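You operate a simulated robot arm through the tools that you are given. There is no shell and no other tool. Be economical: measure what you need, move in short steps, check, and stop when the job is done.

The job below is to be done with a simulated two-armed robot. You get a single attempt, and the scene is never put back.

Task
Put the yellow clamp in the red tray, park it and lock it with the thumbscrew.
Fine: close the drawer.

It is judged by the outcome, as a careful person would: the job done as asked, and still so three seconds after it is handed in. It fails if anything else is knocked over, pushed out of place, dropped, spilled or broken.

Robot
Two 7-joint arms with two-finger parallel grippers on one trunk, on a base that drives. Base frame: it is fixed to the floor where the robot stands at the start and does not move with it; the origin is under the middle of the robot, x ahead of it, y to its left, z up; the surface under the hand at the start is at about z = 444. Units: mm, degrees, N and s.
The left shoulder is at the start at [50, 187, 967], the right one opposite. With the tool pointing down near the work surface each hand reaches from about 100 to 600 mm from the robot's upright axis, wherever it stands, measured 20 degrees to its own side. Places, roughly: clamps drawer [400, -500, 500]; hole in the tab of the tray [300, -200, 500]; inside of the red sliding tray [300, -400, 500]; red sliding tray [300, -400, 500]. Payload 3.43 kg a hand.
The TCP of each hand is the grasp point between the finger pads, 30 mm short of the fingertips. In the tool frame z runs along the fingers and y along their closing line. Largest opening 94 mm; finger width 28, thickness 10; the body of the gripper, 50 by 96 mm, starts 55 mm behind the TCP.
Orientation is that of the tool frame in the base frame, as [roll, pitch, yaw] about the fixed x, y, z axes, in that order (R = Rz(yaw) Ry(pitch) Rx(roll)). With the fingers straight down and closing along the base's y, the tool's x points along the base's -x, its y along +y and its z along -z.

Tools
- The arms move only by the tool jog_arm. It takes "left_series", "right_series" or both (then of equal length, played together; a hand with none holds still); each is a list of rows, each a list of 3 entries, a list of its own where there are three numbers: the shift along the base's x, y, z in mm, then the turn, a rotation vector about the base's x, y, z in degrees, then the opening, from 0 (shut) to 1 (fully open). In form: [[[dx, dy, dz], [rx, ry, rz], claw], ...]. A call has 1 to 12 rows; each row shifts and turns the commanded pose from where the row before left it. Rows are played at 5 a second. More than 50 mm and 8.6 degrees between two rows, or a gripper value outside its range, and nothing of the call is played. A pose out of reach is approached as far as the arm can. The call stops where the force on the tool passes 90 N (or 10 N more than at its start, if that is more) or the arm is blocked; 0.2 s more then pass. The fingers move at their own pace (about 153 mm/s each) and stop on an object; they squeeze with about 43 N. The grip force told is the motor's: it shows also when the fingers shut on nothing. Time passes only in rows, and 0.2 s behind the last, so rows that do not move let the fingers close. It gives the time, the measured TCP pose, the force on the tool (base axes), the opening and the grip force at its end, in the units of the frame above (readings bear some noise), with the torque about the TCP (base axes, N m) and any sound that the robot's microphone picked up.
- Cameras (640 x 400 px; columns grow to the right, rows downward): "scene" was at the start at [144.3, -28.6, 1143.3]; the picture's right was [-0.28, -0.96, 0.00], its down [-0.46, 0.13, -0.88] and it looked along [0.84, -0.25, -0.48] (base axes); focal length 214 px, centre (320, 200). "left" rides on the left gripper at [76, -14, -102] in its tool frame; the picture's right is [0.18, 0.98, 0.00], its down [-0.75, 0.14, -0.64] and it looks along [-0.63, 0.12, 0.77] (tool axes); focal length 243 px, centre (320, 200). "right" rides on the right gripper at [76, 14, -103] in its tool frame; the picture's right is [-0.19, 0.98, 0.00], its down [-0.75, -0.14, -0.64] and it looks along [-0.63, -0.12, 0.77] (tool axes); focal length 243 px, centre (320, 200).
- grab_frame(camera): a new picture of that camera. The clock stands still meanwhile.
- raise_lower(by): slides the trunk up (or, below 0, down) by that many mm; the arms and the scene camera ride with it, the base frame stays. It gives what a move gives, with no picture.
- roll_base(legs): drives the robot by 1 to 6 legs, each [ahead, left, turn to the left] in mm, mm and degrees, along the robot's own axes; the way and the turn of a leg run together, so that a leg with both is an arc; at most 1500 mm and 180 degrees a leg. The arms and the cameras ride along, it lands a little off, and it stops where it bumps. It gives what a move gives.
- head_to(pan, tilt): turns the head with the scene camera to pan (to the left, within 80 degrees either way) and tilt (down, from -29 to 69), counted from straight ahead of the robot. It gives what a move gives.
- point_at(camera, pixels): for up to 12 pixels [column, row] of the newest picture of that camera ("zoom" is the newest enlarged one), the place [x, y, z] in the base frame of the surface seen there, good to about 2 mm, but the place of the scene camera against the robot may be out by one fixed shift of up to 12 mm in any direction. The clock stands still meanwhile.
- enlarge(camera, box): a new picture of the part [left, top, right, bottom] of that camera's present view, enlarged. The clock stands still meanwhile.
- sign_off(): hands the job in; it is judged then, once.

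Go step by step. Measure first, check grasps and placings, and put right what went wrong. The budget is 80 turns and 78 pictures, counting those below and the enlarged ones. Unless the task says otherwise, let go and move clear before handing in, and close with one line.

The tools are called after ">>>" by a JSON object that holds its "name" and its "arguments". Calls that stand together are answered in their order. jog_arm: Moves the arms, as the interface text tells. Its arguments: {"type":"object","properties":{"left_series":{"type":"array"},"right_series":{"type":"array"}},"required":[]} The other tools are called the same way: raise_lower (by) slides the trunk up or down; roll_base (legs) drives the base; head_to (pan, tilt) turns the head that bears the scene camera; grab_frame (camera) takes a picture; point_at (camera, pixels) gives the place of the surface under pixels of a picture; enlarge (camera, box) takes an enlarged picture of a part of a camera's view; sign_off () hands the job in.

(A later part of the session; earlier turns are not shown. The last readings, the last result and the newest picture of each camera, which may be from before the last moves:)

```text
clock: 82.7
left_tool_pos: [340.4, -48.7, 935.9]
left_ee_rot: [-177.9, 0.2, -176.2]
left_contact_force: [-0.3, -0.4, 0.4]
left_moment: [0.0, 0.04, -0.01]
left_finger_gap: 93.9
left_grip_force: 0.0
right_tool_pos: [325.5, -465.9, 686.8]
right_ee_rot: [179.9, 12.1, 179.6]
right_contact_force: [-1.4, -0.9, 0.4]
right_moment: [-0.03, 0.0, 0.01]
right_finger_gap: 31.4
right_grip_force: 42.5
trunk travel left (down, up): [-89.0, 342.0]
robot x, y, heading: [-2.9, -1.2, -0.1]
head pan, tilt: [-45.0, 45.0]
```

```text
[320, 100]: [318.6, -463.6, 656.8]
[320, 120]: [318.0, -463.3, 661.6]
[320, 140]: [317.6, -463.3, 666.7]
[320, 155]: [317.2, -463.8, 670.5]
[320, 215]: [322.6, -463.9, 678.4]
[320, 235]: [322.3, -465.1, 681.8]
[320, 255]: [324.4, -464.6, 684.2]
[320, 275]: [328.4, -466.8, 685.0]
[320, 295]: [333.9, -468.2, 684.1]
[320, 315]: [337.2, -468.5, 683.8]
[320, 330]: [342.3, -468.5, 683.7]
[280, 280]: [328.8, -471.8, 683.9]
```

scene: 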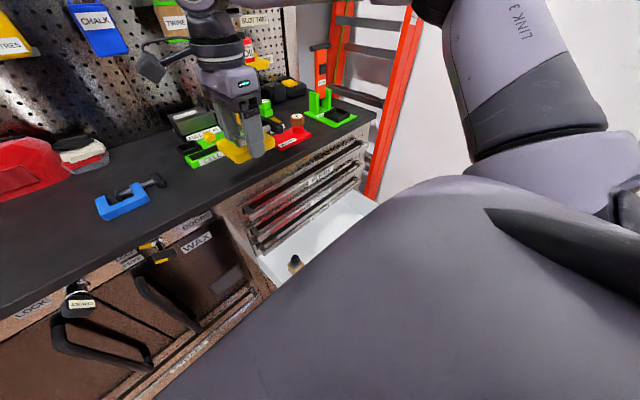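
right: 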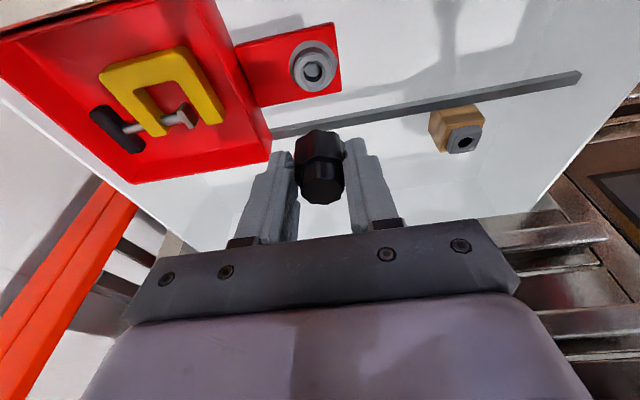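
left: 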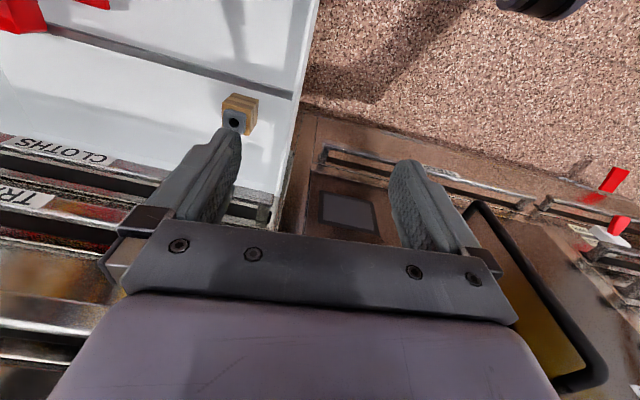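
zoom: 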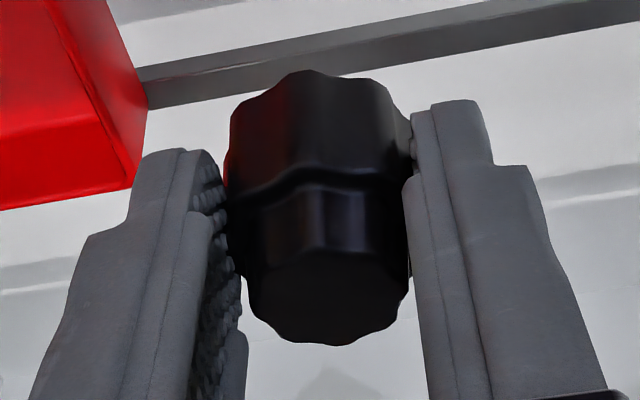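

Knob axis is at x≈333.4 against the hole's 331.1, with y matching. I'll shift −2.3 in x and descend in stages, watching the force.

>>> {"name": "jog_arm", "arguments": {"right_series": [[[-2.3, 0, -15], [0, 0, 0], 0], [[0, 0, -15], [0, 0, 0], 0], [[0, 0, -10], [0, 0, 0], 0], [[0, 0, -8], [0, 0, 0], 0], [[0, 0, 0], [0, 0, 0], 0]]}}

>>> {"name": "grab_frame", "arguments": {"camera": "right"}}

```text
clock: 83.9
left_tool_pos: [340.6, -50.0, 936.2]
left_ee_rot: [-178.0, 0.1, -176.2]
left_contact_force: [-0.2, 0.1, 0.1]
left_moment: [-0.01, 0.04, 0.0]
left_finger_gap: 93.7
left_grip_force: 0.0
right_tool_pos: [322.8, -466.1, 638.6]
right_ee_rot: [180.0, 12.0, 179.6]
right_contact_force: [-0.3, 0.1, -0.5]
right_moment: [0.04, 0.02, 0.0]
right_finger_gap: 31.4
right_grip_force: 43.1
trunk travel left (down, up): [-89.0, 342.0]
robot x, y, heading: [-5.4, 0.3, -0.5]
head pan, tilt: [-45.0, 45.0]
```

```text
23 pictures are left
```

right: 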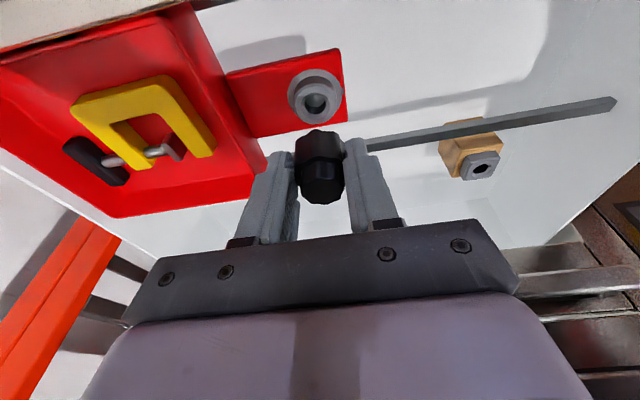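

>>> {"name": "point_at", "arguments": {"camera": "right", "pixels": [[296, 97], [337, 95], [316, 80], [304, 100], [329, 98], [316, 90], [316, 112], [316, 118], [291, 100], [341, 95]]}}

>>> {"name": "jog_arm", "arguments": {"right_series": [[[0, 0, -5], [0, 0, 0], 0], [[0, 0, -5], [0, 0, 0], 0], [[0, 0, -3], [0, 0, 0], 0], [[0, 0, 0], [0, 0, 0], 0]]}}

```text
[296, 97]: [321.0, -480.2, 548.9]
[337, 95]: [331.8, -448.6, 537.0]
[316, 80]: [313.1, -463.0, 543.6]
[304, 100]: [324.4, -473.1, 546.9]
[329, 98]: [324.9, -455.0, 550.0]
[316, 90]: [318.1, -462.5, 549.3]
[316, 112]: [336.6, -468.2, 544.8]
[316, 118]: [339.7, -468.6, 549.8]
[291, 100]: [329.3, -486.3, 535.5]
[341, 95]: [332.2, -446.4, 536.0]
```

```text
clock: 84.9
left_tool_pos: [339.8, -49.3, 936.0]
left_ee_rot: [-177.9, 0.1, -176.2]
left_contact_force: [0.2, 0.9, 0.1]
left_moment: [0.0, -0.02, -0.04]
left_finger_gap: 94.1
left_grip_force: 0.1
right_tool_pos: [322.4, -466.7, 626.0]
right_ee_rot: [179.9, 12.0, 179.6]
right_contact_force: [0.2, 0.3, 0.3]
right_moment: [0.03, 0.05, -0.02]
right_finger_gap: 31.3
right_grip_force: 43.0
trunk travel left (down, up): [-89.0, 342.0]
robot x, y, heading: [-6.8, -3.1, -0.6]
head pan, tilt: [-45.0, 45.0]
```

Centre is consistent at about [331,−466]. Descending further in small steps.

>>> {"name": "jog_arm", "arguments": {"right_series": [[[0, 0, -4], [0, 0, 0], 0], [[0, 0, -4], [0, 0, 0], 0], [[0, 0, -4], [0, 0, 0], 0], [[0, 0, -4], [0, 0, 0], 0], [[0, 0, 0], [0, 0, 0], 0]]}}

```text
clock: 86.1
left_tool_pos: [340.5, -48.9, 935.6]
left_ee_rot: [-177.9, 0.1, -176.3]
left_contact_force: [0.0, -0.7, -0.1]
left_moment: [-0.01, 0.0, 0.01]
left_finger_gap: 94.0
left_grip_force: 0.1
right_tool_pos: [323.1, -467.6, 609.7]
right_ee_rot: [180.0, 12.0, 179.6]
right_contact_force: [0.3, -0.4, -0.9]
right_moment: [0.01, -0.02, 0.0]
right_finger_gap: 31.2
right_grip_force: 43.1
trunk travel left (down, up): [-89.0, 342.0]
robot x, y, heading: [-5.2, -2.6, -0.6]
head pan, tilt: [-45.0, 45.0]
```

>>> {"name": "enlarge", "arguments": {"camera": "right", "box": [240, 60, 400, 220]}}

>>> {"name": "jog_arm", "arguments": {"right_series": [[[0, 1, -3], [0, 0, 0], 0], [[0, 0, -3], [0, 0, 0], 0], [[0, 0, 0], [0, 0, 0], 0]]}}

```text
2.50 times, centred on (320, 140) of right
```

zoom: 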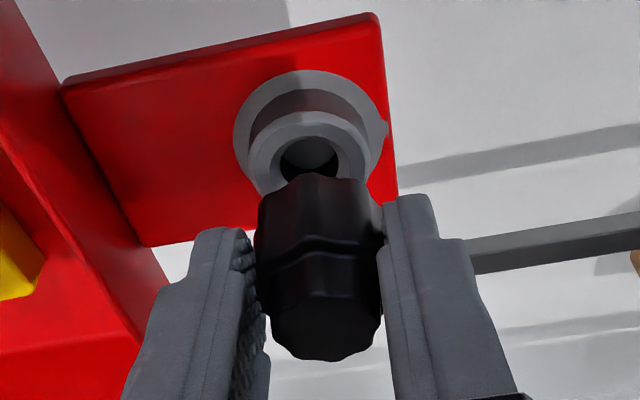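

```text
clock: 86.9
left_tool_pos: [340.2, -49.1, 936.1]
left_ee_rot: [-177.9, 0.1, -176.3]
left_contact_force: [0.2, 0.3, 0.0]
left_moment: [-0.02, 0.0, 0.01]
left_finger_gap: 93.9
left_grip_force: 0.2
right_tool_pos: [322.7, -466.0, 604.2]
right_ee_rot: [179.9, 12.1, 179.6]
right_contact_force: [-0.3, 0.5, -0.6]
right_moment: [0.01, 0.01, -0.02]
right_finger_gap: 31.4
right_grip_force: 43.2
trunk travel left (down, up): [-89.0, 342.0]
robot x, y, heading: [-3.9, -1.6, 0.0]
head pan, tilt: [-45.0, 45.0]
```

No contact yet, but the picture suggests the axis is a few mm ahead of the hole. I'll zoom in tightly and measure both in the same view.

>>> {"name": "enlarge", "arguments": {"camera": "right", "box": [270, 70, 370, 215]}}

```text
2.76 times, centred on (320, 142) of right
```

zoom: 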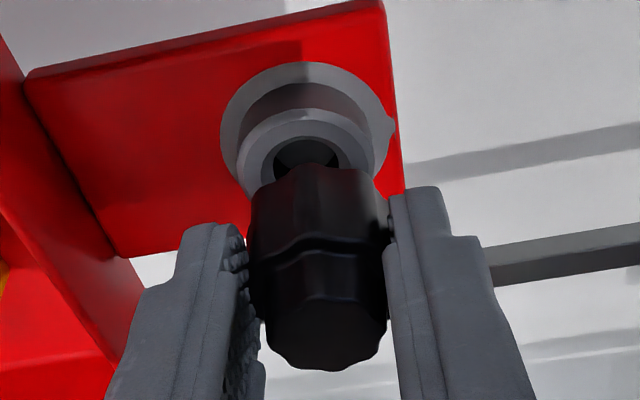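

>>> {"name": "point_at", "arguments": {"camera": "zoom", "pixels": [[310, 112], [308, 125], [308, 133], [255, 150], [262, 160], [345, 155], [362, 150], [325, 310], [325, 330], [325, 350], [325, 366], [280, 340]]}}

```text
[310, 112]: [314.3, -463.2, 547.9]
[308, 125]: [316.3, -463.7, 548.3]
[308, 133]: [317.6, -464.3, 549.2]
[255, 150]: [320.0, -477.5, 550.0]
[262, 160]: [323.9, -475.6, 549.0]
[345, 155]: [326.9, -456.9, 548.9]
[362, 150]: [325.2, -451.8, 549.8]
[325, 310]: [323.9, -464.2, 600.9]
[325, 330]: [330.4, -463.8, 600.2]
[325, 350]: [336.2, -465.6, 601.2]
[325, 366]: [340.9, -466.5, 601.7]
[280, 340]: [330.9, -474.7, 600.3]
```

In the same view the knob axis is x≈332.2 and the collar centre x≈329–330, with y matching. I'll shift −2.5 in x and continue down gently.

>>> {"name": "jog_arm", "arguments": {"right_series": [[[-2.5, -0.3, 0], [0, 0, 0], 0], [[0, 0, -3], [0, 0, 0], 0], [[0, 0, -3], [0, 0, 0], 0], [[0, 0, -2], [0, 0, 0], 0], [[0, 0, 0], [0, 0, 0], 0]]}}

```text
clock: 88.1
left_tool_pos: [339.3, -49.6, 936.3]
left_ee_rot: [-177.9, 0.0, -176.3]
left_contact_force: [0.3, -0.1, 0.3]
left_moment: [-0.01, 0.0, -0.01]
left_finger_gap: 94.2
left_grip_force: 0.1
right_tool_pos: [320.7, -466.5, 595.3]
right_ee_rot: [179.9, 12.1, 179.5]
right_contact_force: [0.0, 0.9, -0.8]
right_moment: [-0.03, -0.02, 0.0]
right_finger_gap: 31.1
right_grip_force: 42.9
trunk travel left (down, up): [-89.0, 342.0]
robot x, y, heading: [-4.7, -0.6, -0.4]
head pan, tilt: [-45.0, 45.0]
```

>>> {"name": "jog_arm", "arguments": {"right_series": [[[0, 0, -2], [0, 0, 0], 0], [[0, 0, -2], [0, 0, 0], 0], [[0, 0, -2], [0, 0, 0], 0], [[0, 0, 0], [0, 0, 0], 0]]}}

>>> {"name": "enlarge", "arguments": {"camera": "right", "box": [270, 70, 370, 215]}}

```text
clock: 89.1
left_tool_pos: [339.8, -48.7, 936.4]
left_ee_rot: [-177.9, 0.1, -176.1]
left_contact_force: [-0.4, 0.4, -0.1]
left_moment: [-0.01, 0.01, -0.01]
left_finger_gap: 94.0
left_grip_force: 0.0
right_tool_pos: [319.7, -464.4, 589.2]
right_ee_rot: [-180.0, 12.0, 179.7]
right_contact_force: [-0.7, 0.0, 0.0]
right_moment: [0.02, -0.01, -0.03]
right_finger_gap: 31.5
right_grip_force: 42.7
trunk travel left (down, up): [-89.0, 342.0]
robot x, y, heading: [-3.6, -0.3, -0.2]
head pan, tilt: [-45.0, 45.0]
```

```text
2.76 times, centred on (320, 142) of right
```

zoom: 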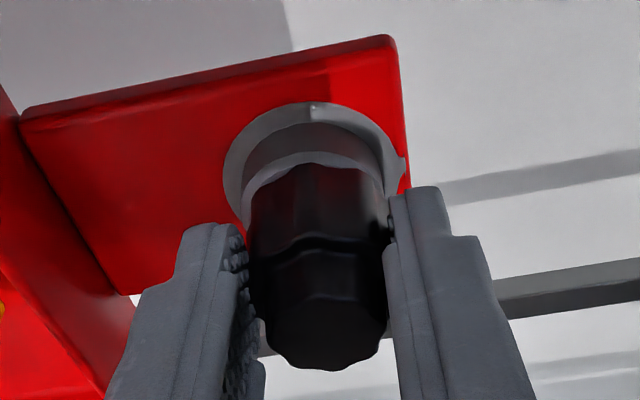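

The knob is nearly on the collar, concentric to the eye, with no side force. The shank appears to be entering. A few more mm.

>>> {"name": "jog_arm", "arguments": {"right_series": [[[0, -0.5, -2], [0, 0, 0], 0], [[0, 0, -2], [0, 0, 0], 0], [[0, 0, -2], [0, 0, 0], 0], [[0, 0, 0], [0, 0, 0], 0]]}}

```text
clock: 90.1
left_tool_pos: [339.6, -47.7, 936.7]
left_ee_rot: [-177.7, 0.2, -176.1]
left_contact_force: [0.4, -0.2, -0.1]
left_moment: [0.0, 0.03, -0.01]
left_finger_gap: 94.0
left_grip_force: 0.1
right_tool_pos: [322.2, -465.5, 587.2]
right_ee_rot: [-179.9, 12.5, 179.7]
right_contact_force: [4.2, -0.3, 25.3]
right_moment: [0.04, -0.23, -0.01]
right_finger_gap: 31.6
right_grip_force: 42.8
trunk travel left (down, up): [-89.0, 342.0]
robot x, y, heading: [-3.5, 1.3, -0.2]
head pan, tilt: [-45.0, 45.0]
```

Contact of 25 N with the knob about level with the collar, so the screw is at the thread. I'll turn it clockwise about its own axis (TCP orbiting 8 mm), keeping light downward pressure.

>>> {"name": "jog_arm", "arguments": {"right_series": [[[0.08, 1.11, 0], [0, 0, -8], 0], [[0.23, 1.09, 0], [0, 0, -8], 0], [[0.38, 1.05, 0], [0, 0, -8], 0], [[0.52, 0.99, 0], [0, 0, -8], 0], [[0.66, 0.9, 0], [0, 0, -8], 0], [[0.78, 0.8, 0], [0, 0, -8], 0], [[0.88, 0.69, 0], [0, 0, -8], 0], [[0.97, 0.56, 0], [0, 0, -8], 0], [[1.04, 0.42, 0], [0, 0, -8], 0], [[1.08, 0.27, 0], [0, 0, -8], 0], [[1.11, 0.12, 0], [0, 0, -8], 0], [[0, 0, 0], [0, 0, 0], 0]]}}

>>> {"name": "grab_frame", "arguments": {"camera": "right"}}

```text
clock: 92.7
left_tool_pos: [340.9, -48.1, 935.3]
left_ee_rot: [-177.9, 0.1, -176.2]
left_contact_force: [0.4, 0.3, 0.7]
left_moment: [0.04, -0.01, 0.01]
left_finger_gap: 94.2
left_grip_force: 0.2
right_tool_pos: [328.0, -456.9, 583.9]
right_ee_rot: [-180.0, 12.0, 91.5]
right_contact_force: [0.6, -1.0, 3.5]
right_moment: [-0.18, 0.01, -0.03]
right_finger_gap: 31.1
right_grip_force: 42.7
trunk travel left (down, up): [-89.0, 342.0]
robot x, y, heading: [-5.1, -1.4, -0.1]
head pan, tilt: [-45.0, 45.0]
```

```text
19 pictures are left
```

right: 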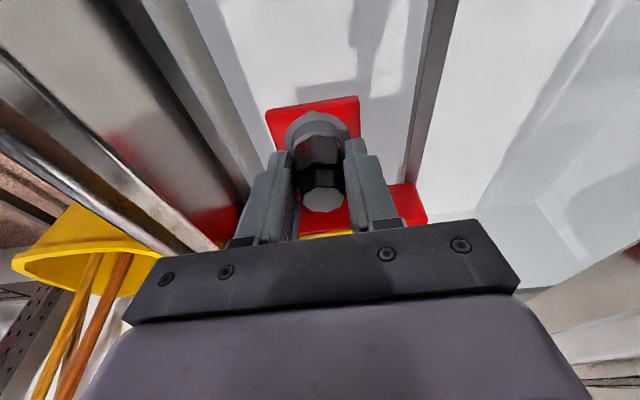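

The screw dropped in about 3 mm while turning and the force fell off. I'll release, lift, and look at how it sits.

>>> {"name": "jog_arm", "arguments": {"right_series": [[[0, 0, 0], [0, 0, 0], 0.6], [[0, 0, 0], [0, 0, 0], 0.6], [[0, 5, 25], [0, 0, 0], 0.6], [[0, 8, 35], [0, 0, 0], 0.6], [[0, 0, 30], [6, 0, 0], 0.6], [[0, 0, 10], [6, 0, 0], 0.6]]}}

>>> {"name": "grab_frame", "arguments": {"camera": "right"}}

```text
clock: 94.1
left_tool_pos: [341.1, -48.9, 936.4]
left_ee_rot: [-177.9, 0.1, -176.1]
left_contact_force: [0.4, 0.2, 0.2]
left_moment: [-0.01, 0.02, -0.01]
left_finger_gap: 94.0
left_grip_force: 0.0
right_tool_pos: [328.2, -445.3, 685.6]
right_ee_rot: [179.5, -0.1, 91.5]
right_contact_force: [-0.4, 0.3, 0.4]
right_moment: [0.0, 0.01, 0.0]
right_finger_gap: 56.7
right_grip_force: 0.0
trunk travel left (down, up): [-89.0, 342.0]
robot x, y, heading: [-2.7, -2.4, -0.3]
head pan, tilt: [-45.0, 45.0]
```

```text
18 pictures are left
```

right: 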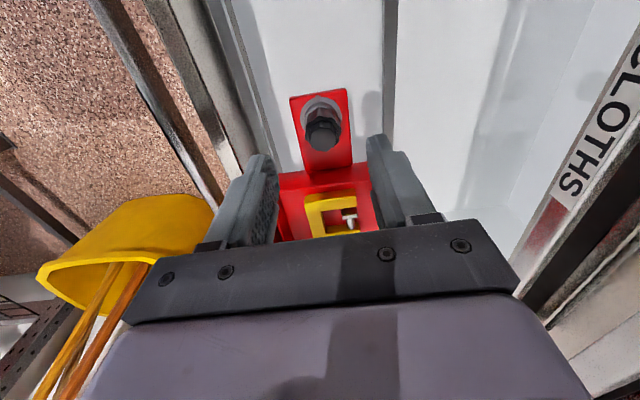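

>>> {"name": "enlarge", "arguments": {"camera": "right", "box": [280, 80, 360, 180]}}

>>> {"name": "point_at", "arguments": {"camera": "right", "pixels": [[323, 130], [323, 147], [323, 140], [312, 135], [335, 135], [320, 112], [310, 120], [320, 100], [306, 105], [336, 105], [322, 155], [325, 160]]}}

```text
4.00 times, centred on (320, 130) of right
```

zoom: 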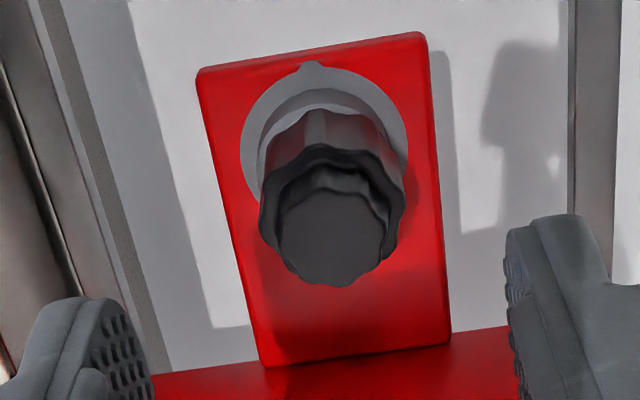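

```text
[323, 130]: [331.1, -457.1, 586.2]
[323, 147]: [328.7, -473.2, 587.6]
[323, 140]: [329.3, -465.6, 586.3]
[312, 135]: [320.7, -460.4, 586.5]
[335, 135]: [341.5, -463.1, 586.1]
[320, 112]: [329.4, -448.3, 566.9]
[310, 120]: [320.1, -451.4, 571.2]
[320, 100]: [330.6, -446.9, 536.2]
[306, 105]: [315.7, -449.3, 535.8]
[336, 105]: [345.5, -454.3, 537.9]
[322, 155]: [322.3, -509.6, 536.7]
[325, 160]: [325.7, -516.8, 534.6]
```

The screw stands upright in the collar, but its top is at z≈586, perhaps 3 mm short of seated. I'll re-grip it vertically at yaw 180, give another clockwise turn with light pressure, then release and look.

>>> {"name": "jog_arm", "arguments": {"right_series": [[[0.2, -2, 0], [0, 0, 8], 0.6], [[0.2, -2, 0], [0, 0, 8], 0.6], [[0.2, -2, 0], [0, 0, 8], 0.6], [[0.2, -2, 0], [0, 0, 8], 0.6], [[0.2, -2, 0], [0, 0, 8], 0.6], [[0.2, -2, -10], [0, 0, 8], 0.6], [[0.2, -2, -10], [0, 0, 8], 0.6], [[0.2, -2, -10], [0, 0, 8], 0.6], [[0.2, -2, -10], [0, 0, 8], 0.6], [[0.2, -2, -10], [0, 0, 8], 0.6], [[0.3, -0.2, -10], [0, 0, 8], 0.6], [[0, 0, 0], [0, 0, 0], 0.6]]}}

>>> {"name": "jog_arm", "arguments": {"right_series": [[[0, 0, -18], [0, 0, 0], 0.6], [[0, 0, -15], [0, 0, 0], 0.6], [[0, 0, -8], [0, 0, 0], 0.6], [[0, 0, 0], [0, 0, 0], 0.6], [[0, 0, 0], [0, 0, 0], 0], [[0, 0, 0], [0, 0, 0], 0], [[0, 0, 0], [0, 0, 0], 0]]}}

>>> {"name": "jog_arm", "arguments": {"right_series": [[[0, 0, -2], [0, 0, -8], 0], [[0, 0, -1], [0, 0, -8], 0], [[0, 0, -0.5], [0, 0, -8], 0], [[0, 0, -0.5], [0, 0, -8], 0], [[0, 0, -0.5], [0, 0, -8], 0], [[0, 0, -0.5], [0, 0, -8], 0], [[0, 0, -0.5], [0, 0, -8], 0], [[0, 0, -0.5], [0, 0, -8], 0], [[0, 0, -0.5], [0, 0, -8], 0], [[0, 0, -0.5], [0, 0, -8], 0], [[0, 0, 0], [0, 0, -8], 0], [[0, 0, 0], [0, 0, 0], 0]]}}

>>> {"name": "enlarge", "arguments": {"camera": "right", "box": [260, 60, 380, 220]}}

```text
clock: 96.7
left_tool_pos: [340.9, -49.5, 936.4]
left_ee_rot: [-178.0, 0.1, -176.2]
left_contact_force: [-0.3, -0.5, 0.2]
left_moment: [0.01, -0.02, -0.02]
left_finger_gap: 94.2
left_grip_force: 0.0
right_tool_pos: [330.5, -465.9, 624.3]
right_ee_rot: [179.6, 0.1, 179.7]
right_contact_force: [0.0, 0.2, 0.2]
right_moment: [-0.01, 0.02, -0.02]
right_finger_gap: 56.6
right_grip_force: 0.0
trunk travel left (down, up): [-89.0, 342.0]
robot x, y, heading: [-4.1, 1.8, -0.2]
head pan, tilt: [-45.0, 45.0]
```

```text
clock: 98.3
left_tool_pos: [341.0, -50.0, 937.1]
left_ee_rot: [-177.8, 0.2, -176.2]
left_contact_force: [-1.0, 0.4, -0.4]
left_moment: [0.01, 0.0, 0.02]
left_finger_gap: 93.9
left_grip_force: 0.0
right_tool_pos: [330.9, -465.1, 584.2]
right_ee_rot: [179.5, 0.0, 179.6]
right_contact_force: [0.1, -0.7, 0.0]
right_moment: [-0.11, 0.0, -0.05]
right_finger_gap: 31.2
right_grip_force: 43.1
trunk travel left (down, up): [-89.0, 342.0]
robot x, y, heading: [-0.4, 0.8, -0.2]
head pan, tilt: [-45.0, 45.0]
```

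```text
clock: 100.9
left_tool_pos: [340.0, -48.0, 937.7]
left_ee_rot: [-177.7, 0.3, -176.2]
left_contact_force: [0.1, -0.7, 0.3]
left_moment: [-0.02, -0.02, -0.02]
left_finger_gap: 93.8
left_grip_force: 0.0
right_tool_pos: [332.1, -464.5, 579.9]
right_ee_rot: [179.3, 0.2, 91.5]
right_contact_force: [-2.9, -3.2, 34.4]
right_moment: [-0.03, 0.66, 0.87]
right_finger_gap: 32.0
right_grip_force: 43.2
trunk travel left (down, up): [-89.0, 342.0]
robot x, y, heading: [1.5, -2.8, -0.1]
head pan, tilt: [-45.0, 45.0]
```

```text
2.50 times, centred on (320, 140) of right
```

zoom: 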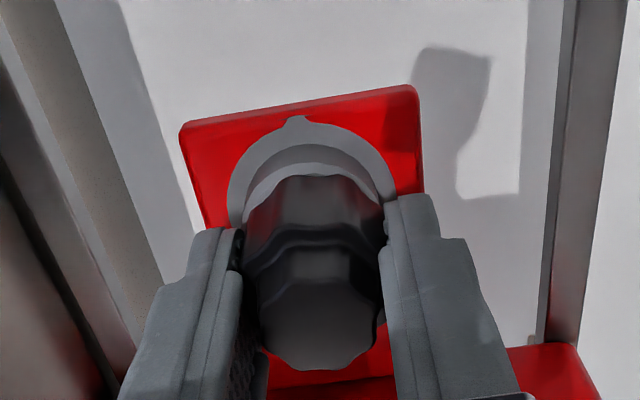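

The screw now resists with 0.87 N·m and went down about 4 mm. One more re-grip and turn will confirm it's tight, then I'll release and look.

>>> {"name": "jog_arm", "arguments": {"right_series": [[[0, 0, 3], [0, 0, 0], 0.6], [[0, 0, 3], [0, 0, 8], 0.6], [[0, 0, 0], [0, 0, 8], 0.6], [[0, 0, 0], [0, 0, 8], 0.6], [[0, 0, 0], [0, 0, 8], 0.6], [[0, 0, 0], [0, 0, 8], 0.6], [[0, 0, 0], [0, 0, 8], 0.6], [[0, 0, 0], [0, 0, 8], 0.6], [[0, 0, 0], [0, 0, 8], 0.6], [[0, 0, 0], [0, 0, 8], 0.6], [[0, 0, 0], [0, 0, 8], 0.6], [[-1, 0, 0], [0, 0, 8], 0.6]]}}

>>> {"name": "jog_arm", "arguments": {"right_series": [[[0, 0, -1], [0, 0, 0], 0], [[0, 0, 0], [0, 0, 0], 0], [[0, 0, -1], [0, 0, -8], 0], [[0, 0, -0.5], [0, 0, -8], 0], [[0, 0, -0.5], [0, 0, -8], 0], [[0, 0, -0.5], [0, 0, -8], 0], [[0, 0, -0.5], [0, 0, -8], 0], [[0, 0, 0], [0, 0, -8], 0], [[0, 0, 0], [0, 0, -8], 0], [[0, 0, 0], [0, 0, -8], 0], [[0, 0, 0], [0, 0, -8], 0], [[0, 0, 0], [0, 0, 0], 0]]}}

>>> {"name": "jog_arm", "arguments": {"right_series": [[[0, 0, 0], [0, 0, 0], 0.6], [[0, 0, 0], [0, 0, 0], 0.6], [[0, 0, 25], [0, 0, 0], 0.6], [[0, 5, 35], [0, 0, 0], 0.6], [[0, 15, 40], [0, 0, 0], 0.6], [[0, 0, 0], [0, 0, 0], 0.6]]}}

>>> {"name": "enlarge", "arguments": {"camera": "right", "box": [240, 70, 400, 200]}}

>>> {"name": "point_at", "arguments": {"camera": "zoom", "pixels": [[320, 180], [320, 200], [320, 220], [320, 240], [320, 260], [320, 280], [300, 240], [340, 240], [310, 160], [320, 120], [330, 300]]}}

```text
clock: 103.5
left_tool_pos: [340.5, -48.0, 935.9]
left_ee_rot: [-177.9, 0.0, -176.1]
left_contact_force: [1.3, 0.1, 0.3]
left_moment: [0.0, 0.0, 0.01]
left_finger_gap: 94.3
left_grip_force: 0.0
right_tool_pos: [329.6, -465.1, 581.7]
right_ee_rot: [179.7, 0.1, 179.7]
right_contact_force: [-0.6, 0.0, -0.3]
right_moment: [0.01, -0.03, 0.0]
right_finger_gap: 56.5
right_grip_force: 0.1
trunk travel left (down, up): [-89.0, 342.0]
robot x, y, heading: [-2.3, 0.7, -0.1]
head pan, tilt: [-45.0, 45.0]
```

```text
clock: 106.1
left_tool_pos: [339.0, -47.4, 936.2]
left_ee_rot: [-177.8, 0.3, -176.2]
left_contact_force: [-0.4, 0.0, 0.2]
left_moment: [-0.03, 0.01, -0.02]
left_finger_gap: 93.9
left_grip_force: 0.1
right_tool_pos: [329.9, -464.3, 579.8]
right_ee_rot: [179.4, -0.1, 107.5]
right_contact_force: [-1.6, 1.7, 18.2]
right_moment: [0.09, 0.38, 0.42]
right_finger_gap: 31.2
right_grip_force: 43.2
trunk travel left (down, up): [-89.0, 342.0]
robot x, y, heading: [-2.7, -1.0, 0.3]
head pan, tilt: [-45.0, 45.0]
```

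```text
clock: 107.5
left_tool_pos: [339.5, -48.7, 936.5]
left_ee_rot: [-177.9, 0.1, -176.1]
left_contact_force: [0.8, -0.6, 1.0]
left_moment: [-0.03, 0.03, 0.01]
left_finger_gap: 93.9
left_grip_force: 0.0
right_tool_pos: [328.4, -443.0, 677.9]
right_ee_rot: [179.7, 0.0, 107.6]
right_contact_force: [0.2, -0.5, -0.5]
right_moment: [0.02, 0.01, -0.06]
right_finger_gap: 56.3
right_grip_force: 0.1
trunk travel left (down, up): [-89.0, 342.0]
robot x, y, heading: [-1.0, -6.3, -0.1]
head pan, tilt: [-45.0, 45.0]
```

```text
3.08 times, centred on (320, 135) of right
```

zoom: 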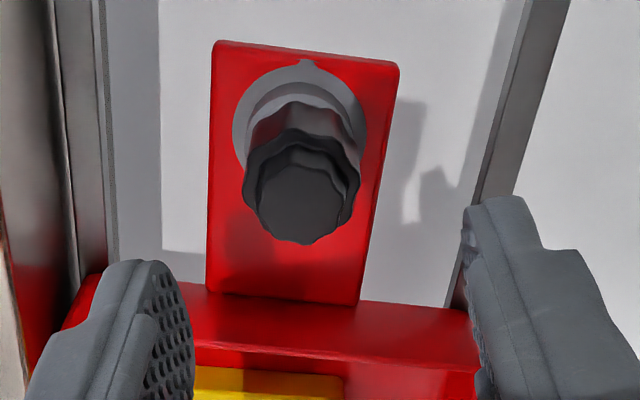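

```text
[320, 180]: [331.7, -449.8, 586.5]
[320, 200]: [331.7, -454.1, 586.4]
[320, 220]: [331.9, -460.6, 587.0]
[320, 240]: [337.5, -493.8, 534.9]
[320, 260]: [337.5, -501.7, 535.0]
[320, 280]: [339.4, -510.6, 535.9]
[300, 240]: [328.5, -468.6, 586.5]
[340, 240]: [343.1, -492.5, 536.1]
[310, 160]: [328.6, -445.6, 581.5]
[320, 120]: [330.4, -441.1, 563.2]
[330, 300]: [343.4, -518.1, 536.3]
```

The knob's top is unchanged at z≈586.5, and I need to know whether the tray shifted. I'll measure the ring, tab and wall in this view.

>>> {"name": "point_at", "arguments": {"camera": "zoom", "pixels": [[305, 62], [240, 120], [365, 130], [300, 46], [225, 60], [390, 80], [290, 300], [290, 340], [255, 200], [358, 190], [265, 200], [300, 205]]}}

>>> {"name": "jog_arm", "arguments": {"right_series": [[[1, -10, 0], [0, 0, -8], 0.6], [[1, -10, 0], [0, 0, -8], 0.6], [[0, 0, 0], [0, 0, 0], 0.6], [[0, 0, 0], [0, 0, 0], 0.6]]}}

>>> {"name": "grab_frame", "arguments": {"camera": "right"}}

>>> {"name": "point_at", "arguments": {"camera": "right", "pixels": [[320, 132], [320, 140], [320, 150], [320, 155], [310, 142], [330, 142], [320, 100], [300, 110], [340, 110], [320, 180]]}}

```text
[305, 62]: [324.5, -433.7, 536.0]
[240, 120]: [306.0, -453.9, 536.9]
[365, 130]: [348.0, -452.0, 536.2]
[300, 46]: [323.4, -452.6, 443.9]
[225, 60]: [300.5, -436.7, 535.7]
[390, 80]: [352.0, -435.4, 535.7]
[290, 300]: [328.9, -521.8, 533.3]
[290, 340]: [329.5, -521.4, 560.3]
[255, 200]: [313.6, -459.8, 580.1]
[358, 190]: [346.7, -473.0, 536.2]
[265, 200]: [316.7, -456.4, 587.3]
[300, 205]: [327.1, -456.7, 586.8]
```

```text
clock: 108.5
left_tool_pos: [340.6, -49.7, 936.1]
left_ee_rot: [-177.9, 0.1, -176.1]
left_contact_force: [0.5, -0.1, 0.3]
left_moment: [0.01, 0.03, 0.02]
left_finger_gap: 94.0
left_grip_force: 0.1
right_tool_pos: [331.0, -463.9, 678.2]
right_ee_rot: [179.6, 0.0, 91.5]
right_contact_force: [0.5, 0.6, -0.2]
right_moment: [0.05, 0.01, -0.01]
right_finger_gap: 56.3
right_grip_force: 0.0
trunk travel left (down, up): [-89.0, 342.0]
robot x, y, heading: [-7.0, 1.2, -0.3]
head pan, tilt: [-45.0, 45.0]
```

```text
14 pictures are left
```

right: 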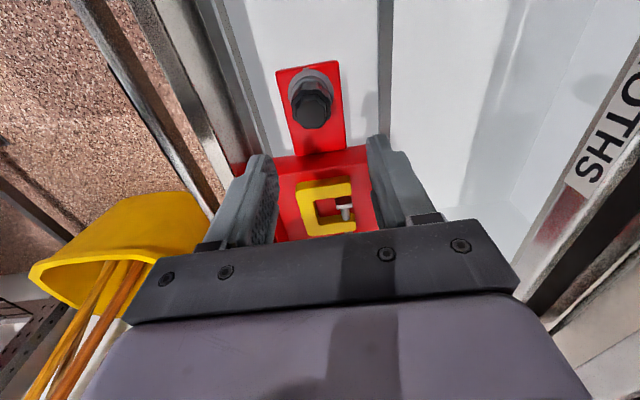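

```text
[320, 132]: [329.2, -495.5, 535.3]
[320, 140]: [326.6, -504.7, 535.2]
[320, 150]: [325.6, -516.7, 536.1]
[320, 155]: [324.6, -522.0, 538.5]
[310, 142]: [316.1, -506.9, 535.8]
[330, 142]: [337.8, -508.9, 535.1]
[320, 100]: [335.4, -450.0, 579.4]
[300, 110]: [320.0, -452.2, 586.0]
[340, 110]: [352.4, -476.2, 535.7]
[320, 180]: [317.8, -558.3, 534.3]
```

The tray has crept back: wall at y≈−522 vs −533 when parked, and the knob is at y≈−458. I'll grip the knob clear of the collar, pull the tray back to its stop, then twist with pressure on the knob only, for two strokes.

>>> {"name": "jog_arm", "arguments": {"right_series": [[[0, 0.5, 0], [0, 0, 8], 0.6], [[0, 0.5, 0], [0, 0, 8], 0.6], [[0, 0.5, 0], [0, 0, 8], 0.6], [[0, 0.5, 0], [0, 0, 8], 0.6], [[0, 0.5, 0], [0, 0, 8], 0.6], [[0, 0.5, -9], [0, 0, 8], 0.6], [[0, 0.5, -9], [0, 0, 8], 0.6], [[0, 0.5, -9], [0, 0, 8], 0.6], [[0, 0.5, -9], [0, 0, 8], 0.6], [[0, 0.5, -9], [0, 0, 8], 0.6], [[-1, 1, -5], [0, 0, 8], 0.6], [[0, 0, 0], [0, 0, 0], 0.6]]}}

>>> {"name": "jog_arm", "arguments": {"right_series": [[[0, 0, -20], [0, 0, 0], 0.6], [[0, 0, -14], [0, 0, 0], 0.6], [[0, 0, -6], [0, 0, 0], 0.6], [[0, 0, 0], [0, 0, 0], 0], [[0, 0, 0], [0, 0, 0], 0], [[0, -3, 0], [0, 0, 0], 0], [[0, -3, 0], [0, 0, 0], 0], [[0, -2, 0], [0, 0, 0], 0], [[0, -2, 0], [0, 0, 0], 0], [[0, 0, 0], [0, 0, 0], 0]]}}

```text
clock: 111.1
left_tool_pos: [340.8, -49.6, 937.1]
left_ee_rot: [-177.9, 0.0, -176.2]
left_contact_force: [0.6, 1.0, -1.0]
left_moment: [-0.03, -0.01, -0.06]
left_finger_gap: 94.2
left_grip_force: 0.1
right_tool_pos: [330.9, -460.0, 626.2]
right_ee_rot: [179.6, 0.0, 179.7]
right_contact_force: [0.2, -0.3, -0.1]
right_moment: [0.02, -0.05, 0.0]
right_finger_gap: 56.3
right_grip_force: 0.1
trunk travel left (down, up): [-89.0, 342.0]
robot x, y, heading: [-3.2, 2.2, -0.1]
head pan, tilt: [-45.0, 45.0]
```

```text
clock: 113.3
left_tool_pos: [339.8, -48.6, 936.1]
left_ee_rot: [-177.8, 0.1, -176.1]
left_contact_force: [0.4, -0.2, 1.1]
left_moment: [-0.01, 0.01, 0.04]
left_finger_gap: 94.2
left_grip_force: 0.2
right_tool_pos: [329.5, -466.7, 587.7]
right_ee_rot: [179.2, -0.2, 179.7]
right_contact_force: [-1.6, 22.9, -7.2]
right_moment: [0.48, -0.11, -0.13]
right_finger_gap: 31.3
right_grip_force: 43.0
trunk travel left (down, up): [-89.0, 342.0]
robot x, y, heading: [-1.1, -0.9, -0.1]
head pan, tilt: [-45.0, 45.0]
```

At the stop again (23 N at y=−466.7). I'll relax the side load, then twist with downward pressure for two strokes.

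>>> {"name": "jog_arm", "arguments": {"right_series": [[[0, 2, -2], [0, 0, 0], 0], [[0, 0, -1], [0, 0, -8], 0], [[0, 0, -1], [0, 0, -8], 0], [[0, 0, -1], [0, 0, -8], 0], [[0, 0, -0.5], [0, 0, -8], 0], [[0, 0, -0.5], [0, 0, -8], 0], [[0, 0, 0], [0, 0, -8], 0], [[0, 0, 0], [0, 0, -8], 0], [[0, 0, 0], [0, 0, -8], 0], [[0, 0, 0], [0, 0, -8], 0], [[0, 0, 0], [0, 0, -8], 0], [[0, 0, 0], [0, 0, -8], 0]]}}

>>> {"name": "jog_arm", "arguments": {"right_series": [[[0, 0, 0], [0, 0, 0], 0.6], [[0, 0, 3], [0, 0, 8], 0.6], [[0, 0, 0], [0, 0, 8], 0.6], [[0, 0, 0], [0, 0, 8], 0.6], [[0, 0, 0], [0, 0, 8], 0.6], [[0, 0, 0], [0, 0, 8], 0.6], [[0, 0, 0], [0, 0, 8], 0.6], [[0, 0, 0], [0, 0, 8], 0.6], [[0, 0, 0], [0, 0, 8], 0.6], [[0, 0, 0], [0, 0, 8], 0.6], [[0, 0, 0], [0, 0, 8], 0.6], [[0, 0, 0], [0, 0, 8], 0.6]]}}

>>> {"name": "enlarge", "arguments": {"camera": "right", "box": [260, 70, 380, 215]}}

>>> {"name": "point_at", "arguments": {"camera": "zoom", "pixels": [[320, 320], [310, 330], [330, 330], [320, 345], [320, 300], [320, 280], [300, 310], [340, 310]]}}

>>> {"name": "jog_arm", "arguments": {"right_series": [[[0, 0, 0], [0, 0, 0], 0], [[0, 0, -1], [0, 0, 0], 0], [[0, 0, -1], [0, 0, -8], 0], [[0, 0, -1], [0, 0, -8], 0], [[0, 0, -1], [0, 0, -8], 0], [[0, 0, 0], [0, 0, -8], 0], [[0, 0, 0], [0, 0, -8], 0], [[0, 0, 0], [0, 0, -8], 0], [[0, 0, 0], [0, 0, -8], 0], [[0, 0, 0], [0, 0, -8], 0], [[0, 0, 0], [0, 0, -8], 0], [[0, 0, 0], [0, 0, -8], 0]]}}

```text
clock: 115.9
left_tool_pos: [340.6, -49.8, 936.3]
left_ee_rot: [-177.9, 0.1, -176.2]
left_contact_force: [0.3, -0.5, -0.1]
left_moment: [0.01, 0.0, 0.01]
left_finger_gap: 93.7
left_grip_force: 0.0
right_tool_pos: [331.0, -466.7, 581.8]
right_ee_rot: [179.6, -0.2, 91.3]
right_contact_force: [0.9, 1.9, -4.9]
right_moment: [0.06, 0.01, 0.35]
right_finger_gap: 31.8
right_grip_force: 43.1
trunk travel left (down, up): [-89.0, 342.0]
robot x, y, heading: [0.5, 1.4, -0.5]
head pan, tilt: [-45.0, 45.0]
```

```text
clock: 118.5
left_tool_pos: [340.1, -50.0, 936.1]
left_ee_rot: [-177.9, 0.1, -176.2]
left_contact_force: [-0.1, -0.3, -0.1]
left_moment: [-0.01, 0.0, 0.01]
left_finger_gap: 94.0
left_grip_force: 0.1
right_tool_pos: [330.2, -467.5, 585.1]
right_ee_rot: [179.5, 0.0, 179.8]
right_contact_force: [-1.0, 0.1, -0.4]
right_moment: [-0.02, 0.01, 0.01]
right_finger_gap: 56.6
right_grip_force: 0.1
trunk travel left (down, up): [-89.0, 342.0]
robot x, y, heading: [-2.7, -2.7, 0.0]
head pan, tilt: [-45.0, 45.0]
```

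```text
2.76 times, centred on (320, 142) of right
```

zoom: 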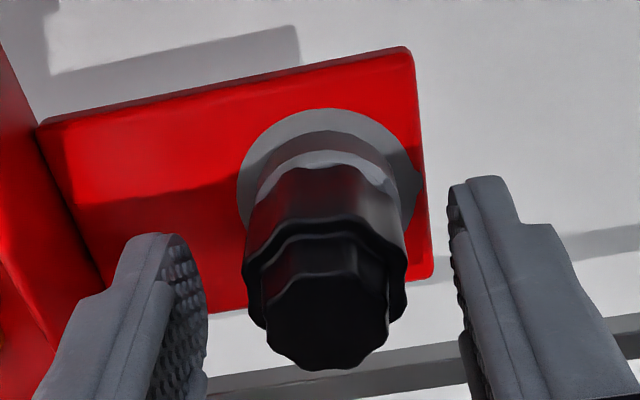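

```text
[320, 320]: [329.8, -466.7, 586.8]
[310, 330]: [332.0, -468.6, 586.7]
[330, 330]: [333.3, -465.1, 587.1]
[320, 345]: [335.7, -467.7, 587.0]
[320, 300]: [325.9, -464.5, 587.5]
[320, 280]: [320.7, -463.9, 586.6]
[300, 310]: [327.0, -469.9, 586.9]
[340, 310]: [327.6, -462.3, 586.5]
```

```text
clock: 121.1
left_tool_pos: [341.0, -50.1, 935.8]
left_ee_rot: [-177.9, 0.2, -176.2]
left_contact_force: [0.3, 1.8, 0.3]
left_moment: [-0.02, 0.01, -0.01]
left_finger_gap: 94.1
left_grip_force: 0.2
right_tool_pos: [331.9, -466.8, 580.3]
right_ee_rot: [179.6, 0.0, 99.5]
right_contact_force: [2.3, 0.5, -1.3]
right_moment: [0.06, -0.01, 0.84]
right_finger_gap: 31.8
right_grip_force: 43.2
trunk travel left (down, up): [-89.0, 342.0]
robot x, y, heading: [-3.7, -0.1, -0.2]
head pan, tilt: [-45.0, 45.0]
```

Torque rose to 0.84 N·m with almost no axial load, which suggests the screw is drawing tight. I'll tug the knob +y to test the lock, relax, release straight up and look.

>>> {"name": "jog_arm", "arguments": {"right_series": [[[0, 2, 0], [0, 0, 0], 0], [[0, 2, 0], [0, 0, 0], 0], [[0, 2, 0], [0, 0, 0], 0], [[0, 0, 0], [0, 0, 0], 0]]}}

>>> {"name": "jog_arm", "arguments": {"right_series": [[[0, -3, 0], [0, 0, 0], 0], [[0, -3, 0], [0, 0, 4], 0], [[0, 0, 0], [0, 0, 0], 0.6], [[0, 0, 0], [0, 0, 0], 0.8], [[0, 0, 20], [0, 0, 0], 0.8], [[0, 0, 35], [0, 0, 0], 0.8], [[0, 10, 40], [0, 0, 0], 0.8], [[0, 10, 0], [0, 0, -8], 0.8], [[0, 0, 0], [0, 0, 0], 0.8]]}}

>>> {"name": "enlarge", "arguments": {"camera": "right", "box": [240, 60, 400, 200]}}

>>> {"name": "point_at", "arguments": {"camera": "zoom", "pixels": [[300, 200], [310, 220], [320, 240], [300, 180], [300, 230], [320, 210], [310, 320], [310, 340], [305, 62], [310, 130]]}}

```text
clock: 122.1
left_tool_pos: [340.4, -49.9, 936.4]
left_ee_rot: [-177.8, 0.1, -176.3]
left_contact_force: [-0.5, 0.4, -0.1]
left_moment: [0.03, -0.02, -0.01]
left_finger_gap: 94.1
left_grip_force: 0.1
right_tool_pos: [330.9, -463.2, 580.8]
right_ee_rot: [179.7, 0.1, 99.4]
right_contact_force: [-1.8, -17.1, -5.4]
right_moment: [-0.36, 0.11, 0.26]
right_finger_gap: 30.9
right_grip_force: 43.7
trunk travel left (down, up): [-89.0, 342.0]
robot x, y, heading: [-4.9, -0.4, 0.0]
head pan, tilt: [-45.0, 45.0]
```

```text
clock: 124.1
left_tool_pos: [341.0, -49.7, 936.6]
left_ee_rot: [-177.9, 0.1, -176.3]
left_contact_force: [-0.2, 0.1, 0.7]
left_moment: [-0.01, -0.01, -0.01]
left_finger_gap: 94.2
left_grip_force: 0.1
right_tool_pos: [330.2, -446.3, 677.4]
right_ee_rot: [179.6, 0.0, 95.5]
right_contact_force: [-0.4, -0.4, 0.2]
right_moment: [0.0, 0.0, 0.02]
right_finger_gap: 75.0
right_grip_force: 0.1
trunk travel left (down, up): [-89.0, 342.0]
robot x, y, heading: [-4.6, -0.1, -0.3]
head pan, tilt: [-45.0, 45.0]
```

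```text
2.86 times, centred on (320, 130) of right
```

zoom: 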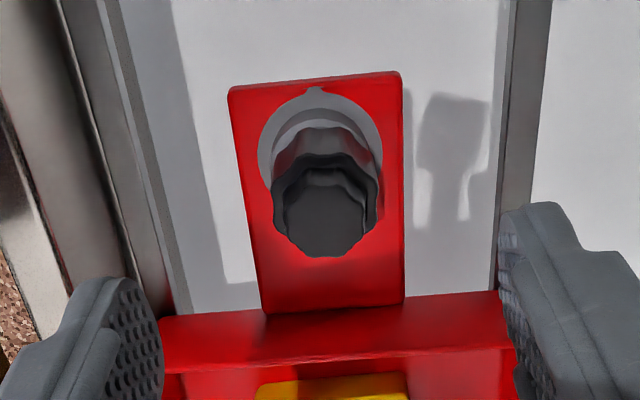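

```text
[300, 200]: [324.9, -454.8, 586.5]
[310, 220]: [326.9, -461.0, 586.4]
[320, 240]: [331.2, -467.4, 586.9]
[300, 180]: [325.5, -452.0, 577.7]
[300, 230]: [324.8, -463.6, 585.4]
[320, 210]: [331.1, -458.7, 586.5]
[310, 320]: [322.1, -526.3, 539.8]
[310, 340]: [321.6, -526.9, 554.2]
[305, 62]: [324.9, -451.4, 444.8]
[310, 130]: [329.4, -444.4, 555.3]
```

The tug moved it 3–4 mm at 17 N, so the lock is doubtful. I'll redo it: hold the tray hard against the stop while twisting two strokes, then do a stronger tug test, return, and release only after settling.

>>> {"name": "jog_arm", "arguments": {"right_series": [[[0, -1.5, 0], [0, 0, 8], 0.7], [[0, -1.5, 0], [0, 0, 8], 0.7], [[0, -1.5, 0], [0, 0, 8], 0.7], [[0, -1.5, 0], [0, 0, 8], 0.7], [[0, -1.5, 0], [0, 0, 8], 0.7], [[0, -1.5, -8], [0, 0, 8], 0.7], [[0, -1.5, -8], [0, 0, 8], 0.7], [[0, -1.5, -8], [0, 0, 8], 0.7], [[0, -1.5, -8], [0, 0, 8], 0.7], [[0, -1.5, -8], [0, 0, 8], 0.7], [[0, -1, -10], [0, 0, 4], 0.7], [[0, 0, 0], [0, 0, 0], 0.7]]}}

>>> {"name": "jog_arm", "arguments": {"right_series": [[[0, 0, -20], [0, 0, 0], 0.7], [[0, 0, -15], [0, 0, 0], 0.7], [[0, 0, -6], [0, 0, 0], 0.7], [[0, 0, 0], [0, 0, 0], 0.7], [[0, 0, 0], [0, 0, 0], 0], [[0, 0, 0], [0, 0, 0], 0], [[0, -3, 0], [0, 0, 0], 0], [[0, -3, 0], [0, 0, 0], 0], [[0, -2, 0], [0, 0, 0], 0], [[0, 0, 0], [0, 0, 0], 0]]}}

>>> {"name": "jog_arm", "arguments": {"right_series": [[[0, 0, -0.5], [0, 0, -8], 0], [[0, 0, -0.5], [0, 0, -8], 0], [[0, 0, -0.5], [0, 0, -8], 0], [[0, 0, -0.5], [0, 0, -8], 0], [[0, 0, -0.5], [0, 0, -8], 0], [[0, 0, -0.5], [0, 0, -8], 0], [[0, 0, -0.5], [0, 0, -8], 0], [[0, 0, -0.5], [0, 0, -8], 0], [[0, 0, 0], [0, 0, -8], 0], [[0, 0, 0], [0, 0, -8], 0], [[0, 0, 0], [0, 0, -8], 0], [[0, 0, 0], [0, 0, 0], 0]]}}

>>> {"name": "jog_arm", "arguments": {"right_series": [[[0, 0, 0], [0, 0, 0], 0.6], [[0, 0, 3], [0, 0, 8], 0.6], [[0, 0, 0], [0, 0, 8], 0.6], [[0, 0, 0], [0, 0, 8], 0.6], [[0, 0, 0], [0, 0, 8], 0.6], [[0, 0, 0], [0, 0, 8], 0.6], [[0, 0, 0], [0, 0, 8], 0.6], [[0, 0, 0], [0, 0, 8], 0.6], [[0, 0, 0], [0, 0, 8], 0.6], [[0, 0, 0], [0, 0, 8], 0.6], [[0, 0, 0], [0, 0, 8], 0.6], [[0, 0, 0], [0, 0, 8], 0.6]]}}

>>> {"name": "jog_arm", "arguments": {"right_series": [[[0, 0, 0], [0, 0, 0], 0], [[0, 0, 0], [0, 0, 0], 0], [[0, 0, -0.5], [0, 0, -8], 0], [[0, 0, -0.5], [0, 0, -8], 0], [[0, 0, -0.5], [0, 0, -8], 0], [[0, 0, -0.5], [0, 0, -8], 0], [[0, 0, -0.5], [0, 0, -8], 0], [[0, 0, -0.5], [0, 0, -8], 0], [[0, 0, 0], [0, 0, -8], 0], [[0, 0, 0], [0, 0, -8], 0], [[0, 0, 0], [0, 0, -8], 0], [[0, 0, 0], [0, 0, 0], 0]]}}

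>>> {"name": "jog_arm", "arguments": {"right_series": [[[0, 3, 0], [0, 0, 0], 0], [[0, 3, 0], [0, 0, 0], 0], [[0, 3, 0], [0, 0, 0], 0], [[0, 3, 0], [0, 0, 0], 0], [[0, 0, 0], [0, 0, 0], 0]]}}

```text
clock: 126.7
left_tool_pos: [339.9, -49.4, 935.3]
left_ee_rot: [-177.9, 0.1, -176.2]
left_contact_force: [-0.3, 0.2, 0.5]
left_moment: [0.02, 0.03, 0.01]
left_finger_gap: 94.0
left_grip_force: 0.1
right_tool_pos: [330.4, -463.7, 626.6]
right_ee_rot: [179.5, 0.1, 179.6]
right_contact_force: [-0.2, -0.2, -0.1]
right_moment: [-0.02, 0.01, -0.01]
right_finger_gap: 65.8
right_grip_force: 0.1
trunk travel left (down, up): [-89.0, 342.0]
robot x, y, heading: [-3.8, -1.0, 0.0]
head pan, tilt: [-45.0, 45.0]
```

```text
clock: 128.9
left_tool_pos: [341.0, -49.2, 935.6]
left_ee_rot: [-177.7, 0.1, -176.2]
left_contact_force: [-0.4, -0.1, 0.1]
left_moment: [-0.04, 0.01, -0.01]
left_finger_gap: 93.9
left_grip_force: 0.1
right_tool_pos: [332.6, -468.3, 584.3]
right_ee_rot: [179.2, -0.1, 179.7]
right_contact_force: [2.9, 22.7, -8.1]
right_moment: [0.39, -0.14, 0.0]
right_finger_gap: 31.1
right_grip_force: 42.8
trunk travel left (down, up): [-89.0, 342.0]
robot x, y, heading: [-3.5, 0.6, -0.1]
head pan, tilt: [-45.0, 45.0]
```

```text
clock: 131.5
left_tool_pos: [342.1, -48.8, 935.3]
left_ee_rot: [-177.9, 0.1, -176.3]
left_contact_force: [1.1, -0.3, 1.3]
left_moment: [0.01, -0.03, 0.0]
left_finger_gap: 94.2
left_grip_force: 0.1
right_tool_pos: [329.5, -471.1, 580.2]
right_ee_rot: [179.7, -0.1, 91.5]
right_contact_force: [-0.3, -3.2, 0.9]
right_moment: [-0.19, 0.03, 0.25]
right_finger_gap: 31.7
right_grip_force: 43.0
trunk travel left (down, up): [-89.0, 342.0]
robot x, y, heading: [2.1, -0.7, 0.0]
head pan, tilt: [-45.0, 45.0]
```

```text
clock: 134.1
left_tool_pos: [340.0, -48.5, 935.6]
left_ee_rot: [-177.9, 0.1, -176.2]
left_contact_force: [-0.3, -0.7, -0.6]
left_moment: [0.0, -0.01, 0.0]
left_finger_gap: 94.2
left_grip_force: 0.0
right_tool_pos: [331.2, -471.9, 584.7]
right_ee_rot: [179.6, 0.0, 179.7]
right_contact_force: [0.0, -1.1, -0.4]
right_moment: [0.02, 0.0, -0.01]
right_finger_gap: 56.5
right_grip_force: 0.1
trunk travel left (down, up): [-89.0, 342.0]
robot x, y, heading: [-1.9, -3.5, -0.3]
head pan, tilt: [-45.0, 45.0]
```

```text
clock: 136.7
left_tool_pos: [339.4, -49.4, 934.9]
left_ee_rot: [-177.7, 0.2, -176.2]
left_contact_force: [-0.6, -0.6, -0.4]
left_moment: [-0.04, 0.0, -0.01]
left_finger_gap: 93.7
left_grip_force: 0.0
right_tool_pos: [330.6, -472.7, 581.6]
right_ee_rot: [179.7, 0.2, 107.4]
right_contact_force: [-2.5, -9.3, 8.7]
right_moment: [-0.23, 0.01, 0.22]
right_finger_gap: 31.4
right_grip_force: 43.2
trunk travel left (down, up): [-89.0, 342.0]
robot x, y, heading: [-5.4, 2.6, -0.2]
head pan, tilt: [-45.0, 45.0]
```

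```text
clock: 137.9
left_tool_pos: [340.3, -50.1, 936.4]
left_ee_rot: [-177.9, 0.4, -176.2]
left_contact_force: [0.9, 0.5, -1.0]
left_moment: [0.0, 0.01, 0.0]
left_finger_gap: 94.0
left_grip_force: 0.1
right_tool_pos: [331.1, -462.6, 581.2]
right_ee_rot: [179.7, 0.5, 107.4]
right_contact_force: [-2.1, -26.7, 3.4]
right_moment: [-0.65, 0.07, 0.08]
right_finger_gap: 31.5
right_grip_force: 43.1
trunk travel left (down, up): [-89.0, 342.0]
robot x, y, heading: [-1.5, -1.6, -0.4]
head pan, tilt: [-45.0, 45.0]
5 turns are left
```

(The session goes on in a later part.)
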